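You operate a simulated robot arm through the tools that you are given. There is no shell and no other tool.

The job below is to be done with a simulated two-armed robot. You get a single attempt, and the scene is never put back.

Task
Reset the small black amp, plug its lead in, warm it up, raise the volume till 3 level lamps light.
Fine: push in the reset button before power; the long purple plug goes into the input; PLAY only once READY is lit; do not trip it again; leave it playing; leave the treble knob.

It is judged by the outcome, as a careful person would: the job done as asked, and still so three seconds after it is handed in. It fails if anything else is knocked over, pushed out of place, dropped, spilled or broken.

Robot
Two 7-joint arms with two-finger grippers on one trunk that stands fixed in place. Base frame: the origin is at the foot of the trunk, x ahead of it, y to its left, z up. Units: cm, rad, N and s.
The left shoulder is at [5, 19.1, 119.2], the right one opposite. With the tool pointing down near the work surface each hand reaches from about 10 to 72 cm from the base axis, measured 20 degrees to its own side. Payload 2.69 kg a hand.
Tool frame (each hand has its own): the origin (TCP) lies between the finger pads and is the grasp point; the fingertips stand 2 cm ahead of it; z points along the fingers, y is the line along which they close. The gripper opens to 10 cm; its body begins 6.3 cm behind the TCP.
Orientation is that of the tool frame in the base frame, as a unit quaternion [w, x, y, z]. With the fingers straight down and closing along the base's y, the tool's x points along the base's -x, its y along +y and its z along -z.

Tools
- The arms move only by the tool drive_tool. It takes "left_motion", "right_motion" or both (then of equal length, played together; a hand with none holds still); each is a list of rows, each a list of 6 numbers: the shift along the tool's x, y, z in cm, then the turn, a rotation vector about the tool's x, y, z in rad. In form: [[tx, ty, tz, rx, ry, rz], ...]. A call has 1 to 20 rows; each row shifts and turns the commanded pose from where the row before left it, along the tool's axes as they then stand. "left_grip" and "right_grip" are, for a hand that has rows, the gripper command, from -1 (fully open) to 1 (shut), values between in proportion, set as the call begins (left out, the last holds). Each row takes 0.2 s and may step no farther than 5 cm and 0.15 rad from the row before; otherwise, or with a gripper value out of range, the whole call is refused. Where a pose cannot be reached the arm comes as near as it can. A force on the tool above 90 N (or 10 N above the force at the start of the call, whichever is more), or a blocked arm, ends the call early, and 0.2 s more pass. Each finger travels about 15.3 cm/s and halts on what it meets, pressing with about 42 N; the grip force reading is that of the motor and also rises with nothing between the fingers. The clock runs only during rows and for 0.2 s after the last one: add rows that do not move to give the fingers time. The reply holds the time, the measured pose of the TCP, the force on the tool along the base axes, the opening and the grip force, in the units named above and with some noise, with the torque about the TCP (base axes, N m) and any sound that the robot's microphone picked up.
- Cameras (640 x 400 px; columns grow to the right, rows downward): "scene" is now at [11.24, -6.1, 140.59]; the picture's right is [-0.64, -0.77, 0.00], its down [-0.10, 0.08, -0.99] and it looks along [0.76, -0.64, -0.13] (base axes); focal length 286 px, centre (320, 200). "left" rides on the left gripper at [7, 1.8, -9.9] in its tool frame; the picture's right is [-0.26, 0.97, 0.00], its down [-0.75, -0.20, -0.63] and it looks along [-0.61, -0.16, 0.78] (tool axes); focal length 230 px, centre (320, 200). "right" rides on the right gripper at [7, -1.9, -9.9] in its tool frame; the picture's right is [0.26, 0.97, 0.00], its down [-0.75, 0.20, -0.63] and it looks along [-0.61, 0.16, 0.78] (tool axes); focal length 230 px, centre (320, 200). There is no depth. A picture from a camera that has moved, and an enlarged one, comes with that camera's place and axes in the base frame and with its lens.
- grab_frame(camera): a new picture of that camera. It takes no simulated time.
- move_column(by): slides the trunk up (or, below 0, down) by that many cm; the arms and the scene camera ride with it, the base frame stays. It gives what a move gives, with no picture.
- pan_tilt(pan, tilt): turns the head with the scene camera to pan (to the left, within 1.396 rad either way) and tilt (down, from -0.506 to 1.204), counted from straight ahead of the robot. It gives what a move gives.
- zoom(camera, box): a new picture of the part [left, top, right, bottom] of that camera's present view, enlarged. It takes no simulated time.
- hand_in(): hands the job in; it is judged then, once.

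Nothing tells you positions but the pictures and the camera data. Unless the task says otherwise, let go and move clear before handing in.

The tools are called as name(argument=value, ...) on one line, values as JSON. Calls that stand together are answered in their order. drive_tool: Moves the arms, as the interface text tells. Its arguments: {"type":"object","properties":{"left_motion":{"type":"array","items":{"type":"array","items":{"type":"number"}}},"left_grip":{"type":"number"},"right_motion":{"type":"array","items":{"type":"array","items":{"type":"number"}}},"right_grip":{"type":"number"}},"required":[]} The other tools are called the same way: move_column (by) moves the trunk up or down; pan_tilt (pan, tilt) turns the head that bears the scene camera; grab_frame (camera) takes a picture; zoom (camera, box) takes an enlarged picture of a part of a camera's view; hand_in () hands the job in.

At the start:

```text
t: 0.0
left_tool_pos: [37.36, -4.51, 127.56]
left_tcp_rot: [0.0, 0.0, 1.0, 0.0]
left_contact_force: [0.3, 0.5, 1.1]
left_ft_torque: [-0.02, -0.04, 0.0]
left_opening: 10.0
left_grasp_force: 0.0
right_tool_pos: [29.66, -33.27, 134.1]
right_tcp_rot: [0.0, 0.0, 1.0, -0.001]
right_contact_force: [0.8, 0.1, 1.0]
right_ft_torque: [-0.02, 0.01, 0.02]
right_opening: 9.98
right_grasp_force: 0.0
trunk travel left (down, up): [-25.0, 7.3]
head pan, tilt (commanded): [-0.698, 0.129]
```

scene: 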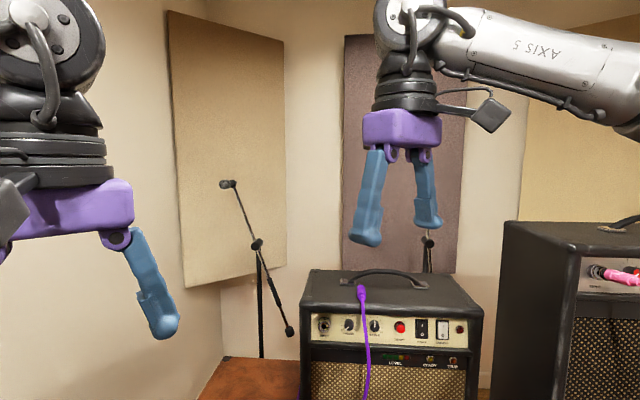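
right: 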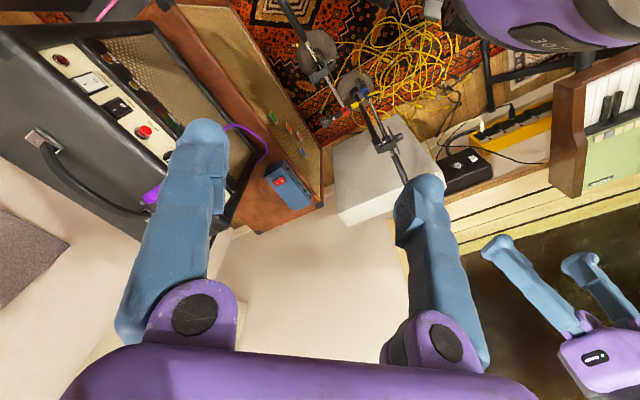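
left: 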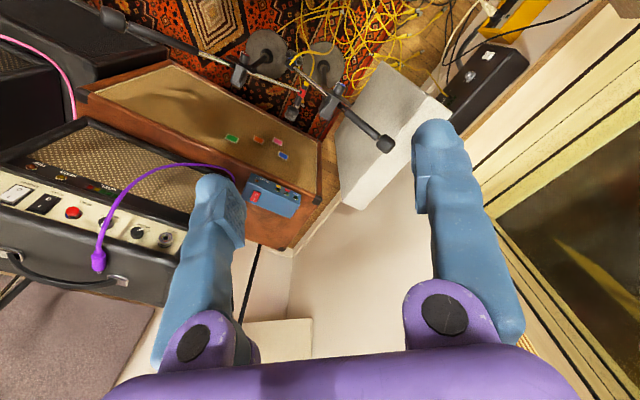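

I see a small black amp with a purple lead resting on its top, sitting on a brown surface (a cabinet) to the front-right, with a big amp further right. I'll first look closer at the panel from the scene camera and tilt the head to see more.

zoom(camera="scene", box=[290, 260, 490, 400])

zoom(camera="left", box=[0, 100, 320, 310])

zoom(camera="right", box=[0, 0, 340, 230])

pan_tilt(pan=-0.698, tilt=0.55)

```text
2.86 times, centred on (390, 330) of scene
camera zoom: at [11.24, -6.1, 140.59], right [-0.64, -0.77, 0.0], down [-0.1, 0.08, -0.99], along [0.76, -0.64, -0.13], focal length 818 px, centre (120, -171)
```

zoom: 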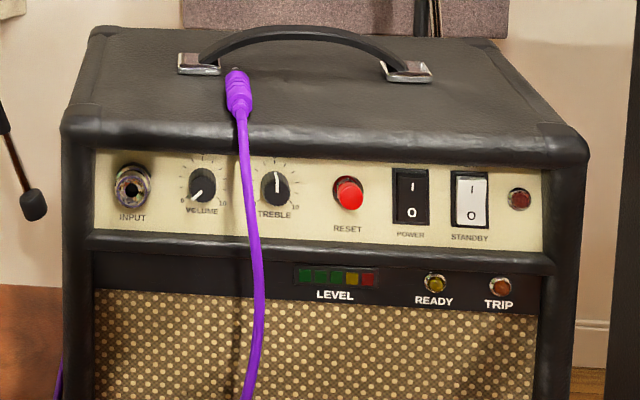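

```text
1.90 times, centred on (160, 205) of left
camera zoom: at [30.5, -2.7, 137.6], right [0.26, 0.97, 0.0], down [0.75, -0.2, 0.63], along [0.61, -0.16, -0.78], focal length 438 px, centre (625, 190)
```

zoom: 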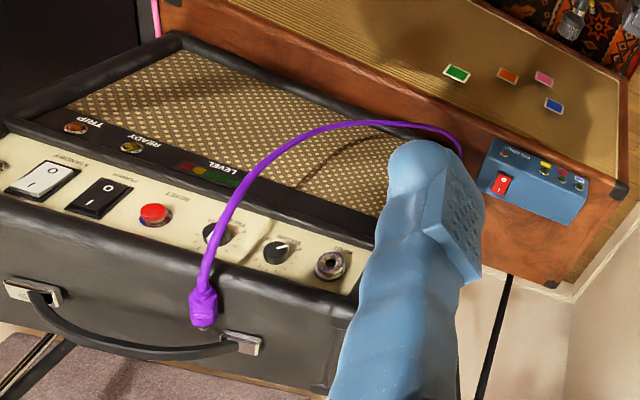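

```text
1.74 times, centred on (170, 115) of right
camera zoom: at [22.48, -35.09, 144.01], right [-0.26, 0.97, 0.0], down [0.75, 0.2, 0.63], along [0.61, 0.16, -0.78], focal length 400 px, centre (581, 348)
```

zoom: 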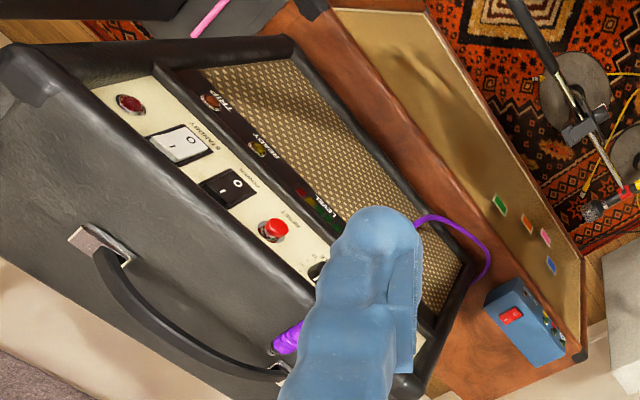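

```text
t: 0.9
left_tool_pos: [37.43, -4.35, 127.64]
left_tcp_rot: [-0.001, 0.001, 1.0, 0.0]
left_contact_force: [-1.0, 0.1, -0.7]
left_ft_torque: [-0.02, -0.01, -0.01]
left_opening: 9.99
left_grasp_force: 0.1
right_tool_pos: [29.61, -33.2, 133.98]
right_tcp_rot: [0.0, 0.0, 1.0, -0.001]
right_contact_force: [0.1, 0.2, -0.5]
right_ft_torque: [0.0, -0.01, 0.02]
right_opening: 9.99
right_grasp_force: 0.1
trunk travel left (down, up): [-25.0, 7.3]
head pan, tilt (commanded): [-0.698, 0.55]
```

The amp panel, left to right, reads INPUT, VOLUME, TREBLE, RESET, POWER, STANDBY and a pilot lamp, with LEVEL, READY and TRIP below. The purple lead lies on top of the amp, so I'll look lower to see the whole setup.

grab_frame(camera="scene")

zoom(camera="left", box=[0, 160, 180, 280])

```text
taken
camera scene: at [11.03, -5.93, 136.71], right [-0.64, -0.77, 0.0], down [-0.4, 0.34, -0.85], along [0.65, -0.55, -0.52], focal length 286 px, centre (320, 200)
```

scene: 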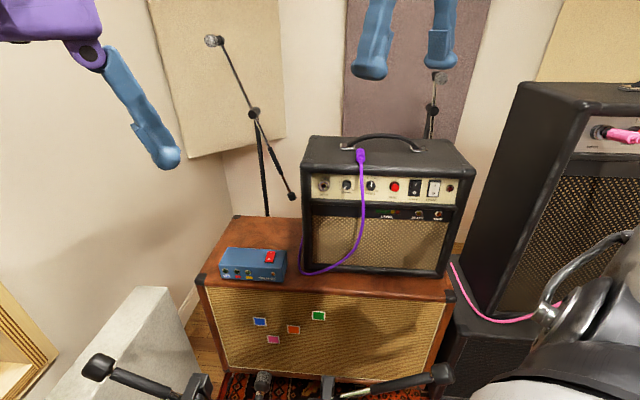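

```text
3.33 times, centred on (90, 220) of left
camera zoom: at [30.5, -2.69, 137.6], right [0.26, 0.97, 0.0], down [0.75, -0.2, 0.63], along [0.61, -0.16, -0.78], focal length 767 px, centre (1087, 133)
```

zoom: 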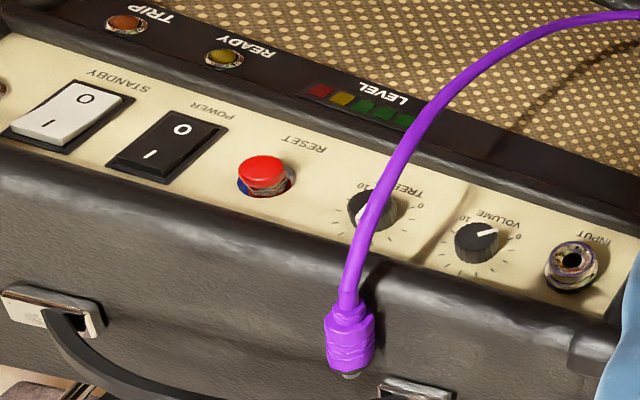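

The amp front faces me squarely, along the view direction, with INPUT near [61,-49,100.5] and RESET near [49,-63,100.5]. Before moving I'll zoom on details and look around for other leads.

zoom(camera="scene", box=[200, 220, 360, 320])

zoom(camera="scene", box=[300, 130, 480, 242])

zoom(camera="left", box=[200, 140, 340, 228])

zoom(camera="left", box=[70, 200, 140, 300])

```text
4.00 times, centred on (280, 270) of scene
camera zoom: at [11.03, -5.93, 136.71], right [-0.64, -0.77, 0.0], down [-0.4, 0.34, -0.85], along [0.65, -0.55, -0.52], focal length 1145 px, centre (480, -80)
```

zoom: 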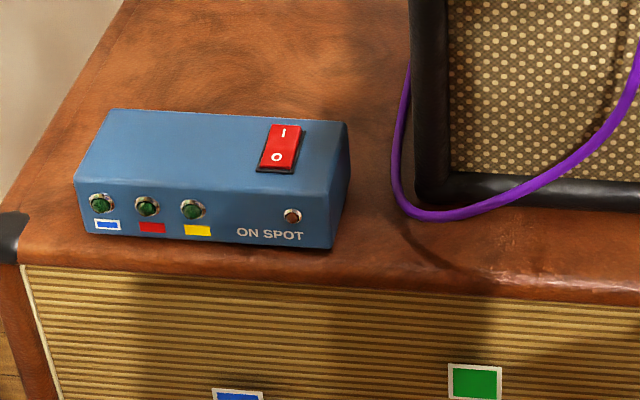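

```text
3.56 times, centred on (390, 186) of scene
camera zoom: at [11.03, -5.93, 136.71], right [-0.64, -0.77, 0.0], down [-0.4, 0.34, -0.85], along [0.65, -0.55, -0.52], focal length 1018 px, centre (71, 250)
```

zoom: 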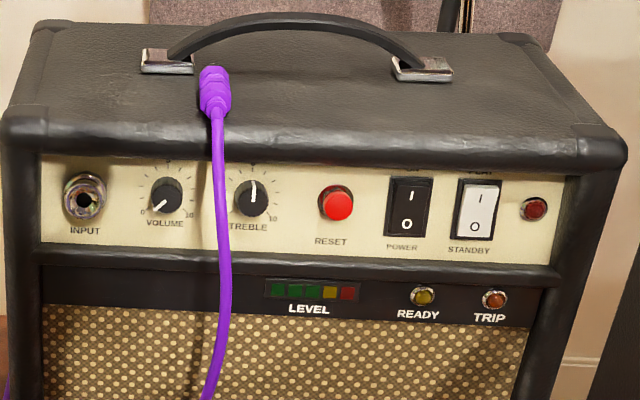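

```text
4.55 times, centred on (270, 184) of left
camera zoom: at [30.5, -2.69, 137.6], right [0.26, 0.97, 0.0], down [0.75, -0.2, 0.63], along [0.61, -0.16, -0.78], focal length 1046 px, centre (547, 273)
```

zoom: 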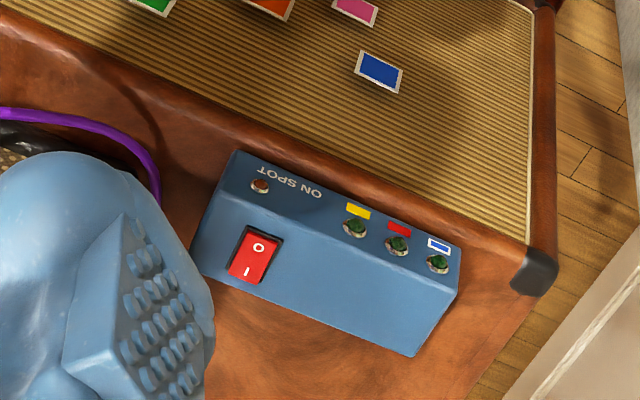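

```text
4.00 times, centred on (105, 250) of left
camera zoom: at [30.5, -2.69, 137.6], right [0.26, 0.97, 0.0], down [0.75, -0.2, 0.63], along [0.61, -0.16, -0.78], focal length 920 px, centre (1180, 0)
```

zoom: 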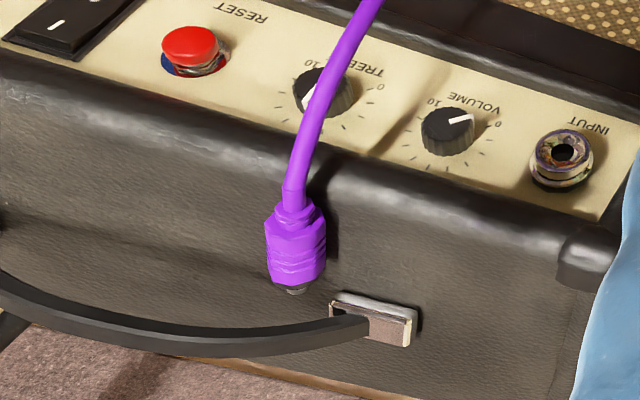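

The plug on the amp top is the only purple one so far. I'll pan around to check for other leads before moving.

pan_tilt(pan=-1.2, tilt=0.4)

grab_frame(camera="scene")

pan_tilt(pan=-0.2, tilt=0.8)

grab_frame(camera="scene")

```text
t: 1.8
left_tool_pos: [37.46, -4.39, 127.64]
left_tcp_rot: [0.0, 0.001, 1.0, 0.0]
left_contact_force: [0.0, -0.1, 0.2]
left_ft_torque: [0.02, 0.0, 0.02]
left_opening: 9.99
left_grasp_force: 0.2
right_tool_pos: [29.58, -33.26, 134.04]
right_tcp_rot: [0.0, 0.0, 1.0, 0.001]
right_contact_force: [-0.5, -0.3, 0.0]
right_ft_torque: [0.01, 0.02, -0.01]
right_opening: 10.01
right_grasp_force: 0.1
trunk travel left (down, up): [-25.0, 7.3]
head pan, tilt (commanded): [-1.201, 0.4]
```

```text
taken
camera scene: at [7.51, -8.79, 138.07], right [-0.93, -0.36, 0.0], down [-0.14, 0.36, -0.92], along [0.33, -0.86, -0.39], focal length 286 px, centre (320, 200)
```

scene: 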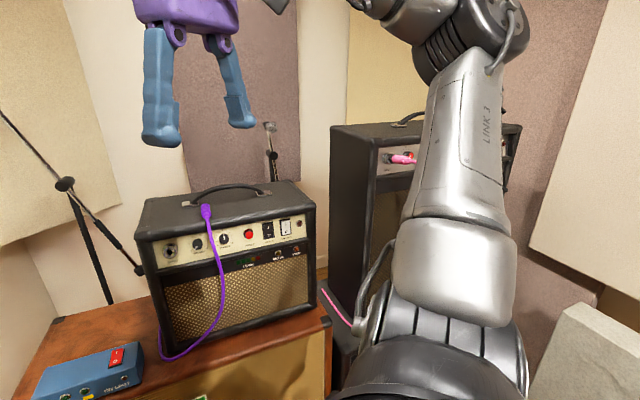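

```text
t: 3.1
left_tool_pos: [37.38, -4.29, 127.66]
left_tcp_rot: [0.0, 0.0, 1.0, 0.0]
left_contact_force: [0.0, 0.9, 0.3]
left_ft_torque: [0.03, -0.01, -0.01]
left_opening: 10.0
left_grasp_force: 0.0
right_tool_pos: [29.66, -33.28, 133.99]
right_tcp_rot: [0.0, 0.0, 1.0, 0.0]
right_contact_force: [-0.4, 0.4, -0.4]
right_ft_torque: [0.01, -0.02, 0.01]
right_opening: 10.01
right_grasp_force: 0.1
trunk travel left (down, up): [-25.0, 7.3]
head pan, tilt (commanded): [-0.201, 0.799]
```

```text
taken
camera scene: at [12.05, -1.77, 134.57], right [-0.2, -0.98, 0.0], down [-0.7, 0.14, -0.7], along [0.68, -0.14, -0.72], focal length 286 px, centre (320, 200)
```

scene: 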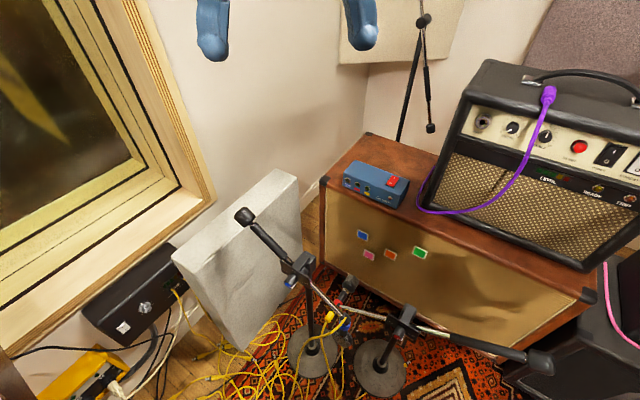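

There is only the one purple lead. I'll turn the right hand to face the amp (yaw about -0.72 rad, then pitch up about 0.89 rad) in place and check its pose.

drive_tool(right_motion=[[0, 0, 0, 0, 0, 0.144], [0, 0, 0, 0, 0, 0.144], [0, 0, 0, 0, 0, 0.144], [0, 0, 0, 0, 0, 0.144], [0, 0, 0, 0, 0, 0.144], [0, 0, 0, 0, -0.148, 0], [0, 0, 0, 0, -0.148, 0], [0, 0, 0, 0, -0.148, 0], [0, 0, 0, 0, -0.148, 0], [0, 0, 0, 0, -0.148, 0], [0, 0, 0, 0, -0.148, 0]], right_grip=-1)

grab_frame(camera="right")

pan_tilt(pan=-0.698, tilt=0.45)

grab_frame(camera="scene")

```text
t: 5.5
left_tool_pos: [37.46, -4.48, 127.7]
left_tcp_rot: [0.0, 0.0, 1.0, 0.0]
left_contact_force: [0.5, -0.4, 0.2]
left_ft_torque: [-0.02, 0.04, 0.0]
left_opening: 10.01
left_grasp_force: 0.1
right_tool_pos: [29.63, -33.09, 134.03]
right_tcp_rot: [0.403, 0.317, 0.845, -0.151]
right_contact_force: [0.4, -0.4, 0.1]
right_ft_torque: [0.02, 0.01, -0.04]
right_opening: 10.01
right_grasp_force: 0.0
trunk travel left (down, up): [-25.0, 7.3]
head pan, tilt (commanded): [-0.201, 0.799]
```

```text
taken
camera right: at [19.12, -26.64, 134.91], right [0.52, 0.83, -0.2], down [0.12, 0.16, 0.98], along [0.85, -0.53, -0.02], focal length 230 px, centre (320, 200)
```

right: 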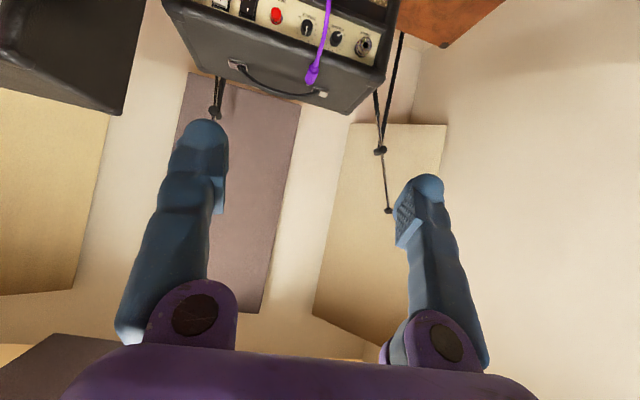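

```text
t: 6.4
left_tool_pos: [37.46, -4.49, 127.57]
left_tcp_rot: [0.0, 0.0, 1.0, 0.0]
left_contact_force: [-0.6, -0.3, -1.0]
left_ft_torque: [0.02, -0.03, -0.01]
left_opening: 10.01
left_grasp_force: 0.0
right_tool_pos: [29.57, -33.2, 133.97]
right_tcp_rot: [0.402, 0.319, 0.845, -0.151]
right_contact_force: [-0.1, 0.0, -0.7]
right_ft_torque: [0.02, 0.05, -0.03]
right_opening: 10.01
right_grasp_force: 0.1
trunk travel left (down, up): [-25.0, 7.3]
head pan, tilt (commanded): [-0.698, 0.45]
```

```text
taken
camera scene: at [11.2, -6.06, 137.6], right [-0.64, -0.77, 0.0], down [-0.33, 0.28, -0.9], along [0.69, -0.58, -0.44], focal length 286 px, centre (320, 200)
```

scene: 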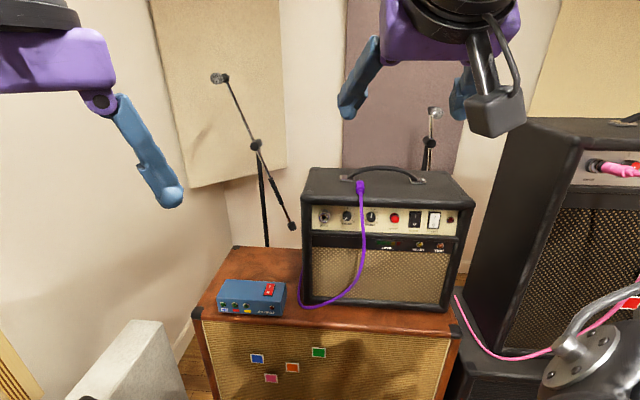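

The hand turned as planned. Now I'll move it to about 15 cm in front of the panel, a little above it, for a close look.

drive_tool(right_motion=[[1.045, -0.579, 3.873, 0, 0, 0], [1.045, -0.579, 3.873, 0, 0, 0], [1.045, -0.579, 3.873, 0, 0, 0], [1.045, -0.579, 3.873, 0, 0, 0], [1.045, -0.579, 3.873, 0, 0, 0], [1.045, -0.579, 3.873, 0, 0, 0], [1.045, -0.579, 3.873, 0, 0, 0], [1.045, -0.579, 3.873, 0, 0, 0], [0, 0, 0, 0, 0, 0]])

grab_frame(camera="right")

grab_frame(camera="scene")

```text
t: 8.4
left_tool_pos: [37.35, -4.41, 127.76]
left_tcp_rot: [0.0, 0.001, 1.0, 0.0]
left_contact_force: [-0.4, -0.1, -1.0]
left_ft_torque: [0.01, -0.02, 0.01]
left_opening: 10.02
left_grasp_force: 0.0
right_tool_pos: [40.94, -49.11, 108.17]
right_tcp_rot: [0.401, 0.318, 0.845, -0.151]
right_contact_force: [-0.8, -0.8, 0.5]
right_ft_torque: [0.01, -0.02, -0.02]
right_opening: 10.01
right_grasp_force: 0.0
right hand out of reach, approached as far as the arm can: row 5
trunk travel left (down, up): [-25.0, 7.3]
head pan, tilt (commanded): [-0.698, 0.45]
```

```text
taken
camera right: at [30.43, -42.53, 109.14], right [0.51, 0.83, -0.2], down [0.12, 0.16, 0.98], along [0.85, -0.53, -0.02], focal length 230 px, centre (320, 200)
```

right: 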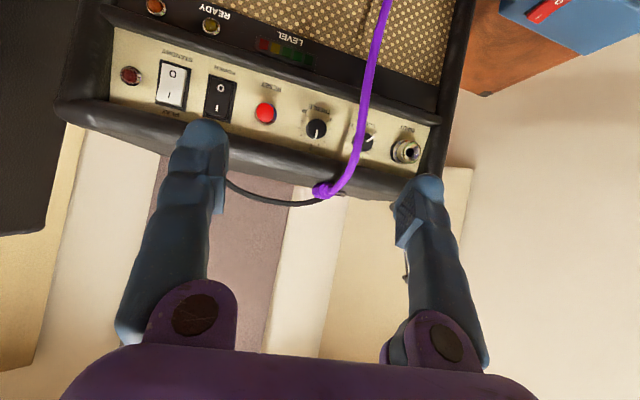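

```text
taken
camera scene: at [11.16, -6.02, 137.62], right [-0.64, -0.77, 0.0], down [-0.33, 0.28, -0.9], along [0.69, -0.58, -0.43], focal length 286 px, centre (320, 200)
```

scene: 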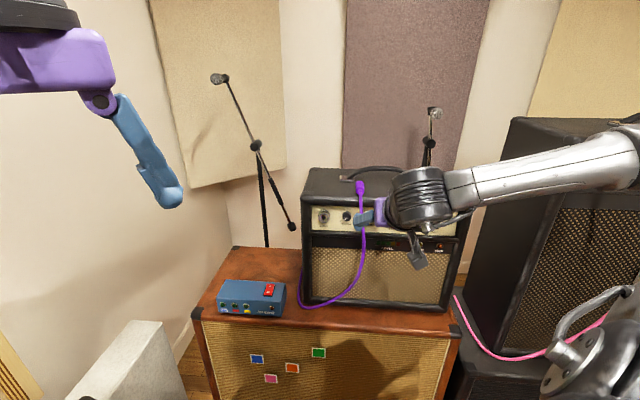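

The close view shows the whole panel upside down. I'll zoom in for precise positions.

zoom(camera="right", box=[100, 0, 280, 112])

zoom(camera="right", box=[240, 60, 440, 185])

zoom(camera="right", box=[100, 100, 500, 350])

zoom(camera="scene", box=[290, 150, 490, 275])

```text
3.56 times, centred on (190, 56) of right
camera zoom: at [30.43, -42.53, 109.14], right [0.51, 0.83, -0.2], down [0.12, 0.16, 0.98], along [0.85, -0.53, -0.02], focal length 818 px, centre (782, 712)
```

zoom: 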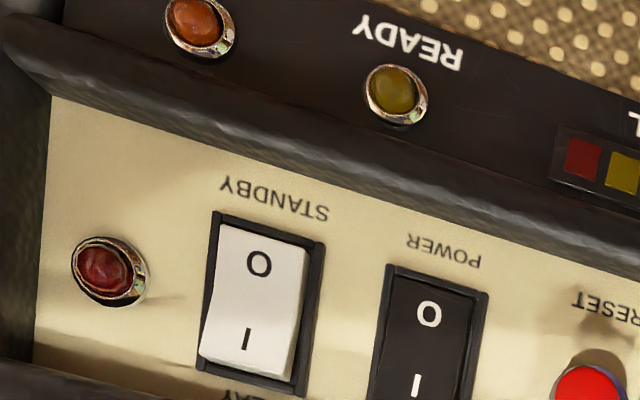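

```text
3.20 times, centred on (340, 122) of right
camera zoom: at [30.43, -42.53, 109.14], right [0.51, 0.83, -0.2], down [0.12, 0.16, 0.98], along [0.85, -0.53, -0.02], focal length 736 px, centre (256, 448)
```

zoom: 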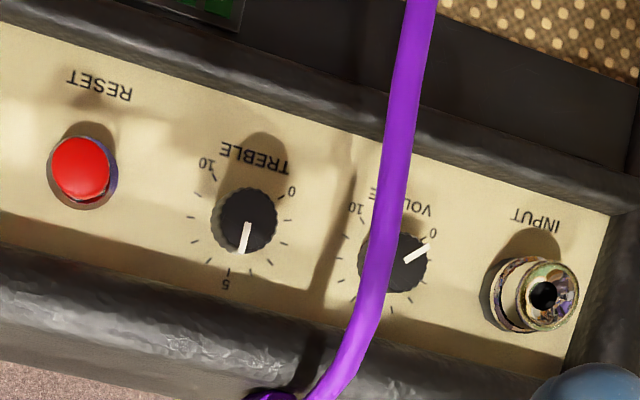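

```text
1.60 times, centred on (300, 225) of right
camera zoom: at [30.43, -42.53, 109.14], right [0.51, 0.83, -0.2], down [0.12, 0.16, 0.98], along [0.85, -0.53, -0.02], focal length 368 px, centre (352, 160)
```

zoom: 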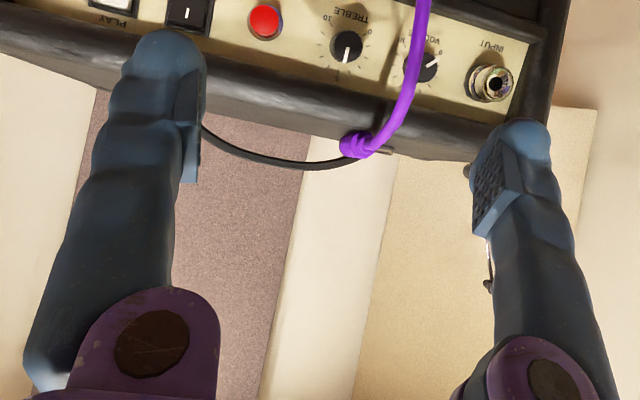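

```text
3.20 times, centred on (390, 212) of scene
camera zoom: at [11.16, -6.02, 137.62], right [-0.64, -0.77, 0.0], down [-0.33, 0.28, -0.9], along [0.69, -0.58, -0.43], focal length 916 px, centre (96, 160)
```

zoom: 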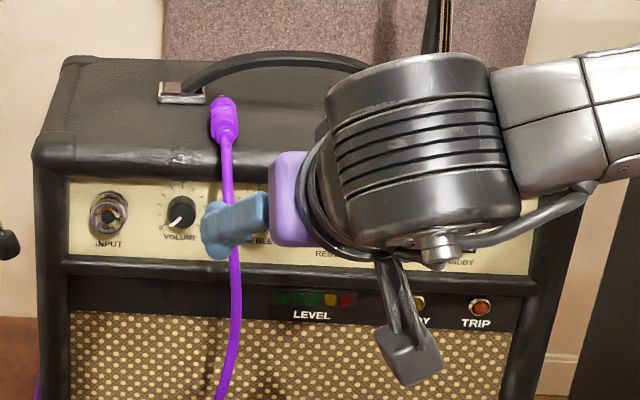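

Combining three views, the panel controls lie in a line at z≈99.7, facing yaw ≈ -0.70, with RESET near [49.5,-64.6,99.6]. I'll close the right fingers and level the hand so it points straight into the panel.

drive_tool(right_motion=[[0, 0, 0, 0, -0.1366, 0], [0, 0, 0, 0, -0.1366, 0], [0, 0, 0, 0, -0.1366, 0], [0, 0, 0, 0, -0.1366, 0], [0, 0, 0, 0, -0.1366, 0], [0, 0, 0, -0.02, 0, 0], [0, 0, 0, 0, 0, 0]], right_grip=1)

grab_frame(camera="right")

grab_frame(camera="scene")

```text
t: 10.0
left_tool_pos: [37.43, -4.3, 127.77]
left_tcp_rot: [0.0, -0.001, 1.0, -0.001]
left_contact_force: [0.4, -0.4, 0.4]
left_ft_torque: [-0.03, -0.02, -0.03]
left_opening: 9.97
left_grasp_force: 0.1
right_tool_pos: [40.26, -50.19, 108.59]
right_tcp_rot: [0.562, 0.294, 0.738, -0.231]
right_contact_force: [-0.1, 0.7, 0.0]
right_ft_torque: [0.0, 0.01, -0.03]
right_opening: 0.01
right_grasp_force: 29.6
right hand out of reach, approached as far as the arm can: row 3, 4, 5
trunk travel left (down, up): [-25.0, 7.3]
head pan, tilt (commanded): [-0.698, 0.45]
```

```text
taken
camera right: at [30.53, -43.67, 104.51], right [0.62, 0.74, -0.26], down [-0.15, 0.44, 0.89], along [0.77, -0.51, 0.38], focal length 230 px, centre (320, 200)
```

right: 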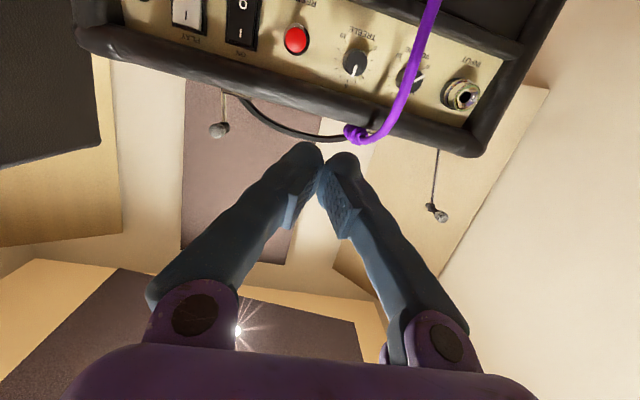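

```text
taken
camera scene: at [11.23, -5.97, 137.61], right [-0.64, -0.77, 0.0], down [-0.33, 0.28, -0.9], along [0.69, -0.58, -0.43], focal length 286 px, centre (320, 200)
```

scene: 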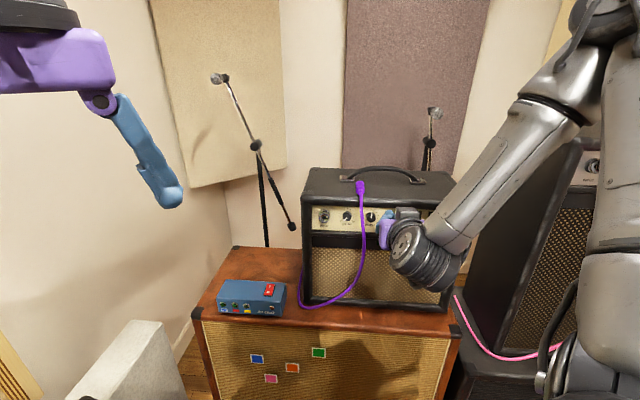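

The wrist hit a limit about 15° short of level because the hand is close to the high shoulder. Lowering the trunk should give a more natural level reach, and the way down is clear.

move_column(by=-18)

grab_frame(camera="scene")

grab_frame(camera="right")

```text
t: 12.0
left_tool_pos: [37.29, -4.34, 109.79]
left_tcp_rot: [0.0, 0.0, 1.0, -0.001]
left_contact_force: [-0.6, 1.0, 0.1]
left_ft_torque: [0.03, 0.02, 0.0]
left_opening: 10.01
left_grasp_force: 0.0
right_tool_pos: [40.17, -50.27, 90.51]
right_tcp_rot: [0.563, 0.294, 0.737, -0.231]
right_contact_force: [-0.4, -0.7, -0.5]
right_ft_torque: [0.0, 0.0, -0.02]
right_opening: 0.0
right_grasp_force: 29.1
trunk travel left (down, up): [-7.0, 25.3]
head pan, tilt (commanded): [-0.698, 0.45]
```

```text
taken
camera scene: at [11.18, -6.06, 119.62], right [-0.64, -0.77, 0.0], down [-0.33, 0.28, -0.9], along [0.69, -0.58, -0.44], focal length 286 px, centre (320, 200)
```

scene: 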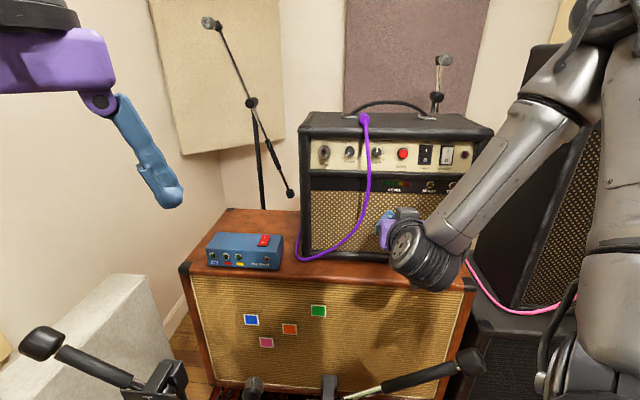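

```text
taken
camera right: at [30.49, -43.74, 86.5], right [0.62, 0.74, -0.26], down [-0.15, 0.44, 0.89], along [0.77, -0.51, 0.38], focal length 230 px, centre (320, 200)
```

right: 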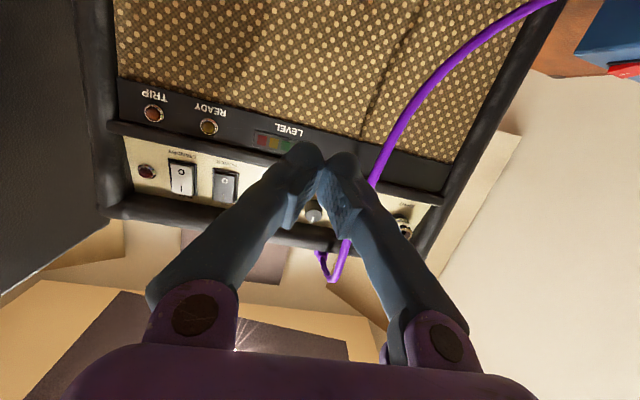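

The trunk is down 18 cm. I'll raise the hand toward panel height and shift toward RESET's column while checking how orientation behaves here.

drive_tool(right_motion=[[-3, -2.0, 0, 0, 0, 0], [-3, -2.0, 0, 0, 0, 0], [-3, -2.0, 0, 0, 0, 0], [0, 0, 0, 0, 0, 0]])

grab_frame(camera="scene")

grab_frame(camera="right")

```text
t: 13.0
left_tool_pos: [37.47, -4.43, 109.6]
left_tcp_rot: [0.0, 0.0, 1.0, 0.0]
left_contact_force: [0.4, -0.3, -0.5]
left_ft_torque: [0.01, 0.01, -0.01]
left_opening: 9.99
left_grasp_force: 0.1
right_tool_pos: [37.75, -56.28, 99.22]
right_tcp_rot: [0.563, 0.294, 0.737, -0.231]
right_contact_force: [1.1, 0.0, 0.1]
right_ft_torque: [0.0, -0.03, -0.01]
right_opening: 0.01
right_grasp_force: 29.5
trunk travel left (down, up): [-7.0, 25.3]
head pan, tilt (commanded): [-0.698, 0.45]
```

```text
taken
camera scene: at [11.19, -6.05, 119.6], right [-0.64, -0.77, 0.0], down [-0.33, 0.28, -0.9], along [0.69, -0.58, -0.44], focal length 286 px, centre (320, 200)
```

scene: 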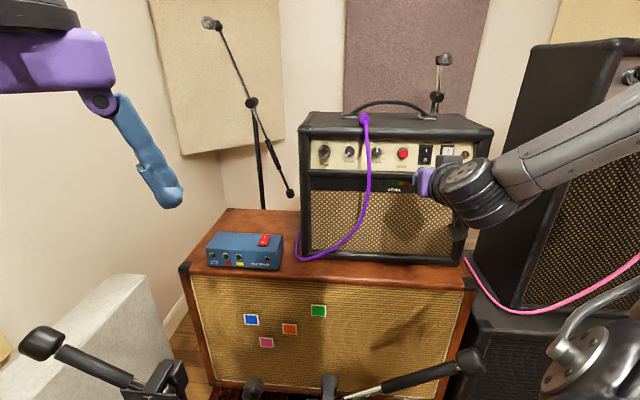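

```text
taken
camera right: at [28.1, -49.69, 95.17], right [0.62, 0.74, -0.26], down [-0.15, 0.44, 0.89], along [0.77, -0.51, 0.38], focal length 230 px, centre (320, 200)
```

right: 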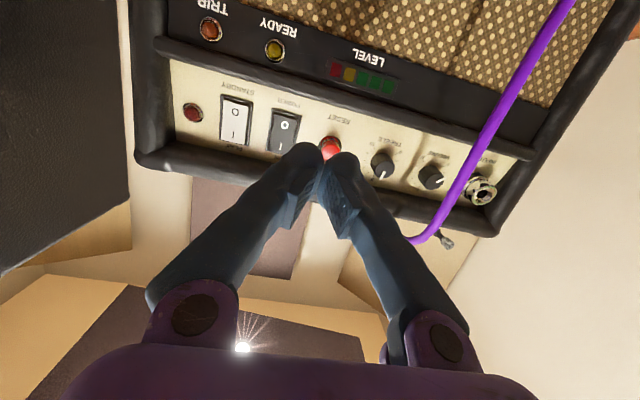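

The commanded pose follows the measured one. I'll now level the tool and square its yaw, then zoom for better estimates of RESET.

drive_tool(right_motion=[[0, 0, 0, -0.034, -0.132, 0], [0, 0, 0, -0.034, -0.13, 0], [0, 0, 0, 0, 0, 0]])

zoom(camera="scene", box=[290, 90, 500, 222])

grab_frame(camera="right")

```text
t: 13.8
left_tool_pos: [37.55, -4.37, 109.74]
left_tcp_rot: [0.0, 0.001, 1.0, 0.0]
left_contact_force: [0.4, 0.5, 0.7]
left_ft_torque: [-0.04, -0.02, 0.04]
left_opening: 10.01
left_grasp_force: 0.0
right_tool_pos: [39.99, -53.38, 100.96]
right_tcp_rot: [0.614, 0.269, 0.703, -0.238]
right_contact_force: [-0.6, 0.5, 1.2]
right_ft_torque: [-0.01, 0.03, -0.01]
right_opening: 0.0
right_grasp_force: 29.3
right hand out of reach, approached as far as the arm can: row 1, 2
trunk travel left (down, up): [-7.0, 25.3]
head pan, tilt (commanded): [-0.698, 0.45]
```

```text
3.03 times, centred on (395, 156) of scene
camera zoom: at [11.22, -6.01, 119.6], right [-0.64, -0.77, 0.0], down [-0.33, 0.28, -0.9], along [0.69, -0.58, -0.44], focal length 868 px, centre (93, 333)
```

zoom: 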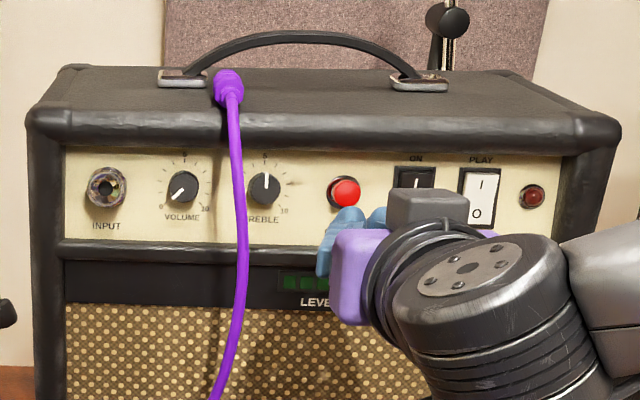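

```text
taken
camera right: at [30.67, -47.48, 95.44], right [0.62, 0.74, -0.26], down [-0.25, 0.5, 0.83], along [0.74, -0.45, 0.5], focal length 230 px, centre (320, 200)
```

right: 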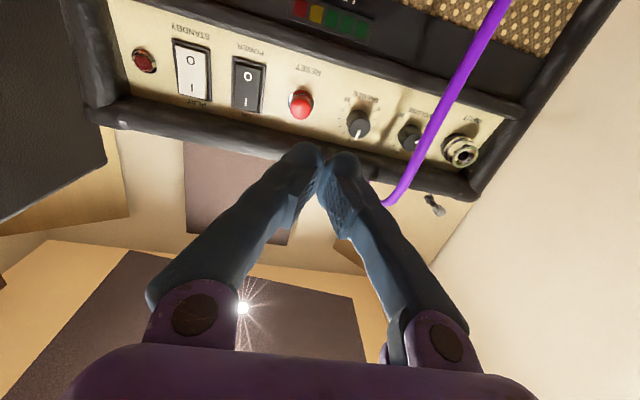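

RESET's cap is near [50.3,-65.3,99.6]. I'll move in front of it, staying about 4 cm off, and finish levelling there where the reach is longer.

drive_tool(right_motion=[[0.06, -0.72, 2.45, 0, 0, 0], [0.06, -0.72, 2.45, 0, 0, 0], [0.06, -0.72, 2.45, 0, 0, 0], [0, 0, 0, -0.035, -0.13, 0], [0, 0, 0, 0, 0, 0]])

grab_frame(camera="scene")

grab_frame(camera="right")

```text
t: 15.0
left_tool_pos: [37.37, -4.46, 109.7]
left_tcp_rot: [0.0, 0.0, 1.0, 0.001]
left_contact_force: [-0.1, 0.0, 0.0]
left_ft_torque: [0.02, -0.06, 0.02]
left_opening: 10.03
left_grasp_force: 0.1
right_tool_pos: [44.21, -55.4, 100.62]
right_tcp_rot: [0.613, 0.269, 0.704, -0.236]
right_contact_force: [-0.7, -0.4, 0.5]
right_ft_torque: [0.01, -0.02, 0.0]
right_opening: 0.02
right_grasp_force: 29.5
right hand out of reach, approached as far as the arm can: row 1, 2, 3, 4
trunk travel left (down, up): [-7.0, 25.3]
head pan, tilt (commanded): [-0.698, 0.45]
```

```text
taken
camera scene: at [11.19, -6.07, 119.61], right [-0.64, -0.77, 0.0], down [-0.33, 0.28, -0.9], along [0.69, -0.58, -0.44], focal length 286 px, centre (320, 200)
```

scene: 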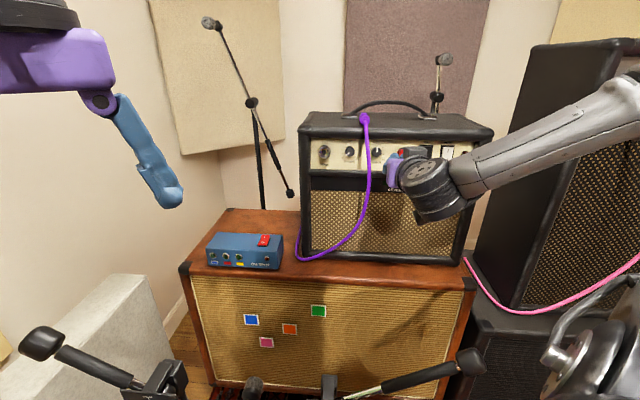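

```text
taken
camera right: at [34.71, -49.57, 95.17], right [0.62, 0.74, -0.26], down [-0.25, 0.5, 0.83], along [0.74, -0.45, 0.5], focal length 230 px, centre (320, 200)
```

right: 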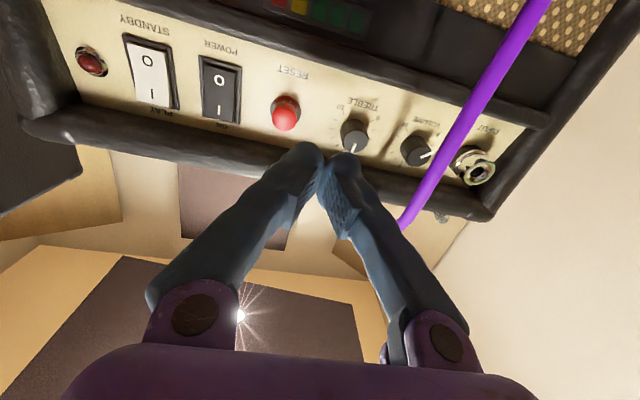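

The arm is limited in how far it can level here, likely a wrist joint limit with the elbow out to the right. I'll test whether rolling the hand about its own axis frees it, staying about 8 cm off the panel.

drive_tool(right_motion=[[0, 0, -1, 0, 0, 0], [0, 0, 0, 0, 0, 0.15], [0, 0, 0, 0, 0, 0.15], [0, 0, 0, 0, 0, 0.15], [0, 0, 0, 0, 0, 0]])

grab_frame(camera="scene")

```text
t: 16.2
left_tool_pos: [37.37, -4.33, 109.78]
left_tcp_rot: [0.0, 0.0, 1.0, 0.0]
left_contact_force: [-0.8, -0.1, 0.1]
left_ft_torque: [0.0, -0.03, 0.0]
left_opening: 10.01
left_grasp_force: 0.1
right_tool_pos: [43.36, -54.75, 100.78]
right_tcp_rot: [0.65, 0.421, 0.625, -0.093]
right_contact_force: [-0.1, -0.5, -0.2]
right_ft_torque: [-0.01, -0.01, 0.0]
right_opening: 0.01
right_grasp_force: 29.8
trunk travel left (down, up): [-7.0, 25.3]
head pan, tilt (commanded): [-0.698, 0.45]
```

```text
taken
camera scene: at [11.19, -6.07, 119.61], right [-0.64, -0.77, 0.0], down [-0.33, 0.28, -0.9], along [0.69, -0.58, -0.44], focal length 286 px, centre (320, 200)
```

scene: 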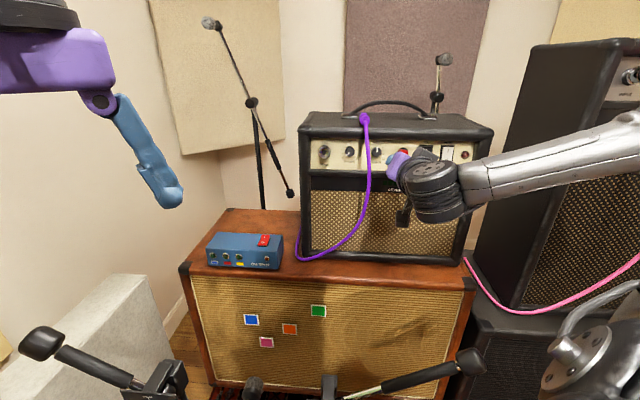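

Rolling works without hitting a limit. Now I'll retry the levelling with this roll.

drive_tool(right_motion=[[0, 0, 0, -0.088, -0.102, 0], [0, 0, 0, 0, 0, 0]])

```text
t: 16.8
left_tool_pos: [37.38, -4.39, 109.62]
left_tcp_rot: [0.0, 0.001, 1.0, 0.001]
left_contact_force: [-0.5, 0.1, 0.5]
left_ft_torque: [0.0, 0.02, -0.01]
left_opening: 9.99
left_grasp_force: 0.1
right_tool_pos: [43.43, -54.73, 100.75]
right_tcp_rot: [0.651, 0.42, 0.626, -0.094]
right_contact_force: [-0.3, 0.1, -0.6]
right_ft_torque: [-0.02, 0.02, 0.0]
right_opening: 0.0
right_grasp_force: 29.7
right hand out of reach, approached as far as the arm can: row 1
trunk travel left (down, up): [-7.0, 25.3]
head pan, tilt (commanded): [-0.698, 0.45]
```

The limit is in the tool's pointing direction, not its roll. I'll look at the arm's elbow posture to understand it.

pan_tilt(pan=-1.35, tilt=0.1)

grab_frame(camera="scene")

grab_frame(camera="left")

```text
t: 17.9
left_tool_pos: [37.41, -4.47, 109.61]
left_tcp_rot: [0.0, 0.0, 1.0, 0.0]
left_contact_force: [0.2, 0.7, 0.1]
left_ft_torque: [0.02, 0.05, 0.01]
left_opening: 9.98
left_grasp_force: 0.1
right_tool_pos: [43.37, -54.71, 100.85]
right_tcp_rot: [0.651, 0.42, 0.625, -0.094]
right_contact_force: [0.2, 1.2, -0.5]
right_ft_torque: [0.0, -0.02, -0.04]
right_opening: 0.0
right_grasp_force: 29.7
trunk travel left (down, up): [-7.0, 25.3]
head pan, tilt (commanded): [-1.349, 0.099]
```

```text
taken
camera scene: at [6.18, -9.14, 122.86], right [-0.98, -0.22, 0.0], down [-0.02, 0.1, -0.99], along [0.22, -0.97, -0.1], focal length 286 px, centre (320, 200)
```

scene: 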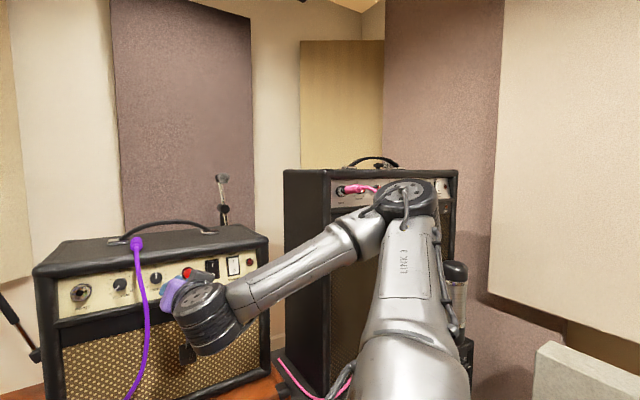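

```text
taken
camera left: at [30.5, -2.7, 119.6], right [0.26, 0.97, 0.0], down [0.75, -0.2, 0.63], along [0.61, -0.16, -0.78], focal length 230 px, centre (320, 200)
```

left: 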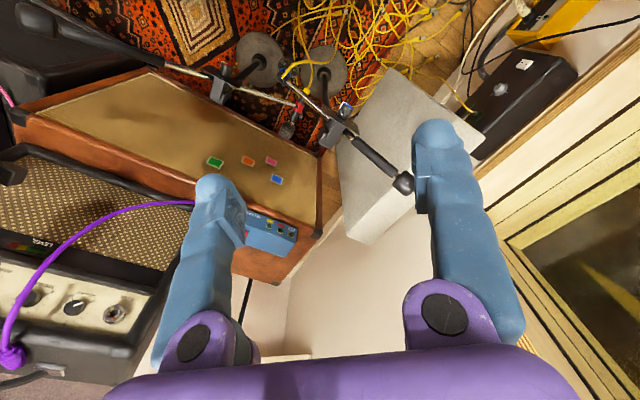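

The forearm-roll joint appears to sit at its limit because the tool is nearly in line with shoulder and wrist. Lowering the trunk fully so the wrist is above the shoulder should give room, so I'll do that and retry.

move_column(by=-7)

drive_tool(right_motion=[[0, 0, 0, 0, 0, -0.15], [0, 0, 0, 0, 0, -0.15], [0, 0, 0, 0, 0, -0.15], [-3, -1, 0, 0, 0, 0], [-3, -1, 0, 0, 0, 0], [0, 0, 0, 0, 0, 0]])

```text
t: 18.9
left_tool_pos: [37.36, -4.44, 102.73]
left_tcp_rot: [0.001, 0.0, 1.0, 0.0]
left_contact_force: [-0.5, 0.9, 0.0]
left_ft_torque: [-0.01, 0.03, -0.06]
left_opening: 10.01
left_grasp_force: 0.0
right_tool_pos: [43.43, -54.64, 93.79]
right_tcp_rot: [0.651, 0.42, 0.626, -0.095]
right_contact_force: [0.1, -0.8, 0.4]
right_ft_torque: [-0.01, -0.02, -0.02]
right_opening: 0.0
right_grasp_force: 29.7
trunk travel left (down, up): [0.0, 32.3]
head pan, tilt (commanded): [-1.349, 0.099]
```

```text
t: 20.3
left_tool_pos: [37.51, -4.48, 102.72]
left_tcp_rot: [0.0, 0.0, 1.0, 0.0]
left_contact_force: [0.3, -0.2, 0.1]
left_ft_torque: [0.0, -0.03, -0.02]
left_opening: 10.01
left_grasp_force: 0.2
right_tool_pos: [42.69, -56.77, 99.72]
right_tcp_rot: [0.614, 0.269, 0.704, -0.237]
right_contact_force: [-0.2, -0.7, 0.1]
right_ft_torque: [0.01, -0.01, 0.03]
right_opening: 0.0
right_grasp_force: 29.6
trunk travel left (down, up): [0.0, 32.3]
head pan, tilt (commanded): [-1.349, 0.099]
```

No limit was flagged this time. Now I'll level the tool.

drive_tool(right_motion=[[0, 0, 0, -0.035, -0.133, 0], [0, 0, 0, 0, 0, 0]])

grab_frame(camera="right")

pan_tilt(pan=-0.8, tilt=0.25)

grab_frame(camera="scene")

```text
t: 20.9
left_tool_pos: [37.4, -4.4, 102.67]
left_tcp_rot: [0.001, 0.0, 1.0, 0.0]
left_contact_force: [-0.4, 0.6, 0.6]
left_ft_torque: [-0.01, -0.02, -0.02]
left_opening: 10.02
left_grasp_force: 0.1
right_tool_pos: [43.46, -54.78, 100.91]
right_tcp_rot: [0.663, 0.243, 0.665, -0.243]
right_contact_force: [0.1, 0.2, -1.0]
right_ft_torque: [0.01, -0.02, -0.01]
right_opening: 0.01
right_grasp_force: 29.9
right hand out of reach, approached as far as the arm can: row 1
trunk travel left (down, up): [0.0, 32.3]
head pan, tilt (commanded): [-1.349, 0.099]
```

```text
taken
camera right: at [34.53, -49.78, 94.12], right [0.62, 0.74, -0.26], down [-0.35, 0.56, 0.75], along [0.7, -0.38, 0.61], focal length 230 px, centre (320, 200)
```

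right: 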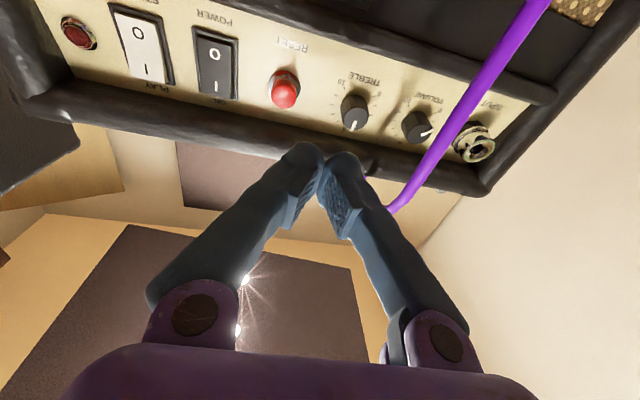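

```text
t: 21.9
left_tool_pos: [37.27, -4.5, 102.73]
left_tcp_rot: [0.0, 0.0, 1.0, 0.0]
left_contact_force: [0.4, -0.5, -0.6]
left_ft_torque: [0.01, -0.03, -0.02]
left_opening: 10.02
left_grasp_force: 0.0
right_tool_pos: [43.52, -54.85, 100.83]
right_tcp_rot: [0.663, 0.243, 0.665, -0.242]
right_contact_force: [1.0, 0.8, -1.4]
right_ft_torque: [0.01, -0.02, -0.01]
right_opening: 0.0
right_grasp_force: 29.7
trunk travel left (down, up): [0.0, 32.3]
head pan, tilt (commanded): [-0.799, 0.25]
```

```text
taken
camera scene: at [10.66, -6.86, 114.48], right [-0.72, -0.7, 0.0], down [-0.17, 0.18, -0.97], along [0.68, -0.7, -0.25], focal length 286 px, centre (320, 200)
```

scene: 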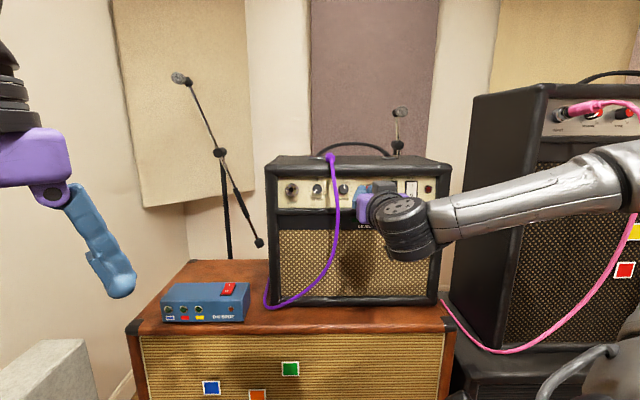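

The tool is now level but with little lateral room, so a slight downward pitch gives slack for the right-hand controls. Let me zoom on the fingertips and panel for exact alignment.

zoom(camera="right", box=[200, 40, 440, 240])

zoom(camera="scene", box=[260, 130, 470, 280])

```text
2.00 times, centred on (320, 140) of right
camera zoom: at [34.52, -49.77, 94.1], right [0.62, 0.74, -0.26], down [-0.35, 0.56, 0.75], along [0.7, -0.38, 0.61], focal length 460 px, centre (320, 320)
```

zoom: 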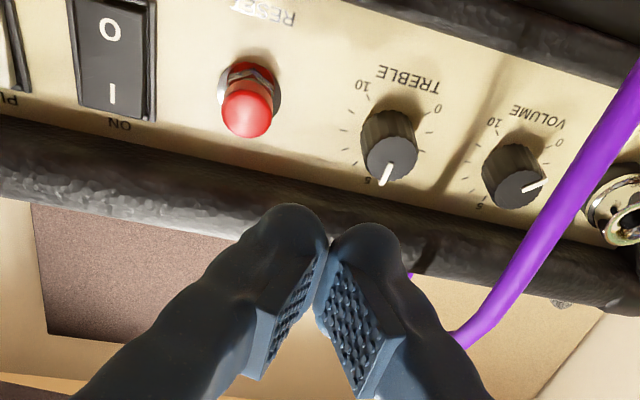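

```text
2.67 times, centred on (365, 205) of scene
camera zoom: at [10.66, -6.86, 114.48], right [-0.72, -0.7, 0.0], down [-0.17, 0.18, -0.97], along [0.68, -0.7, -0.25], focal length 763 px, centre (200, 187)
```

zoom: 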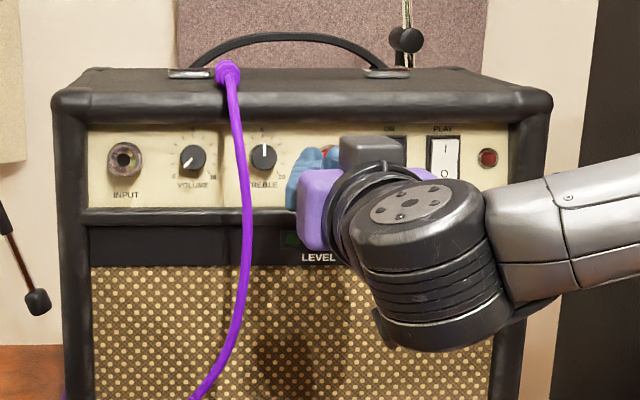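

RESET's cap face is about n≈79–80 cm out, at z≈100.1. I'll pitch the hand 0.25 rad down for slack, line the right fingertip up with it and approach to about 2 cm off.

drive_tool(right_motion=[[0, 0, 0, 0, 0.125, 0], [0, 0, 0, 0, 0.125, 0], [-0.503, -0.817, 2.245, 0, 0, 0], [-0.503, -0.817, 2.245, 0, 0, 0], [-0.503, -0.817, 2.245, 0, 0, 0], [0, 0, 0, 0, 0, 0]])

grab_frame(camera="right")

grab_frame(camera="scene")

```text
t: 23.3
left_tool_pos: [37.29, -4.27, 102.59]
left_tcp_rot: [0.0, 0.001, 1.0, 0.0]
left_contact_force: [0.2, -0.7, 0.0]
left_ft_torque: [-0.01, 0.01, 0.0]
left_opening: 10.0
left_grasp_force: 0.0
right_tool_pos: [47.31, -60.99, 100.72]
right_tcp_rot: [0.575, 0.272, 0.743, -0.211]
right_contact_force: [0.6, 0.1, 0.1]
right_ft_torque: [0.02, -0.01, 0.01]
right_opening: 0.0
right_grasp_force: 29.4
trunk travel left (down, up): [0.0, 32.3]
head pan, tilt (commanded): [-0.799, 0.25]
```

```text
taken
camera right: at [37.21, -55.16, 96.51], right [0.57, 0.78, -0.25], down [-0.19, 0.42, 0.88], along [0.8, -0.46, 0.39], focal length 230 px, centre (320, 200)
```

right: 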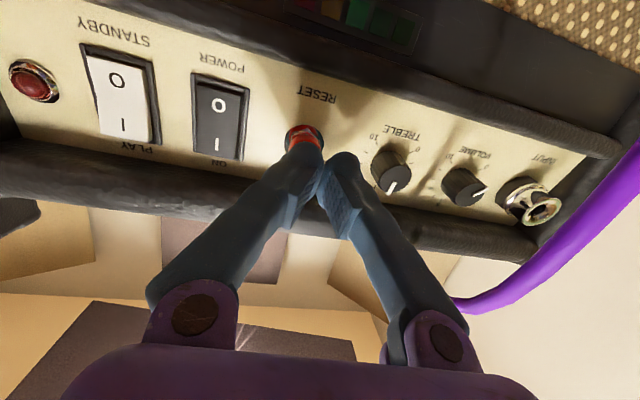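

```text
taken
camera scene: at [10.67, -6.86, 114.47], right [-0.72, -0.7, 0.0], down [-0.17, 0.18, -0.97], along [0.68, -0.69, -0.25], focal length 286 px, centre (320, 200)
```

scene: 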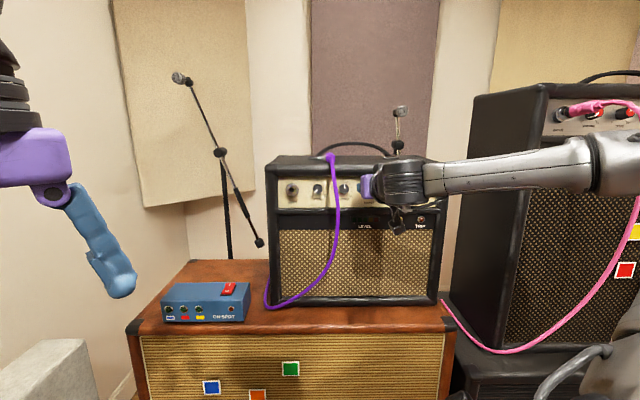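

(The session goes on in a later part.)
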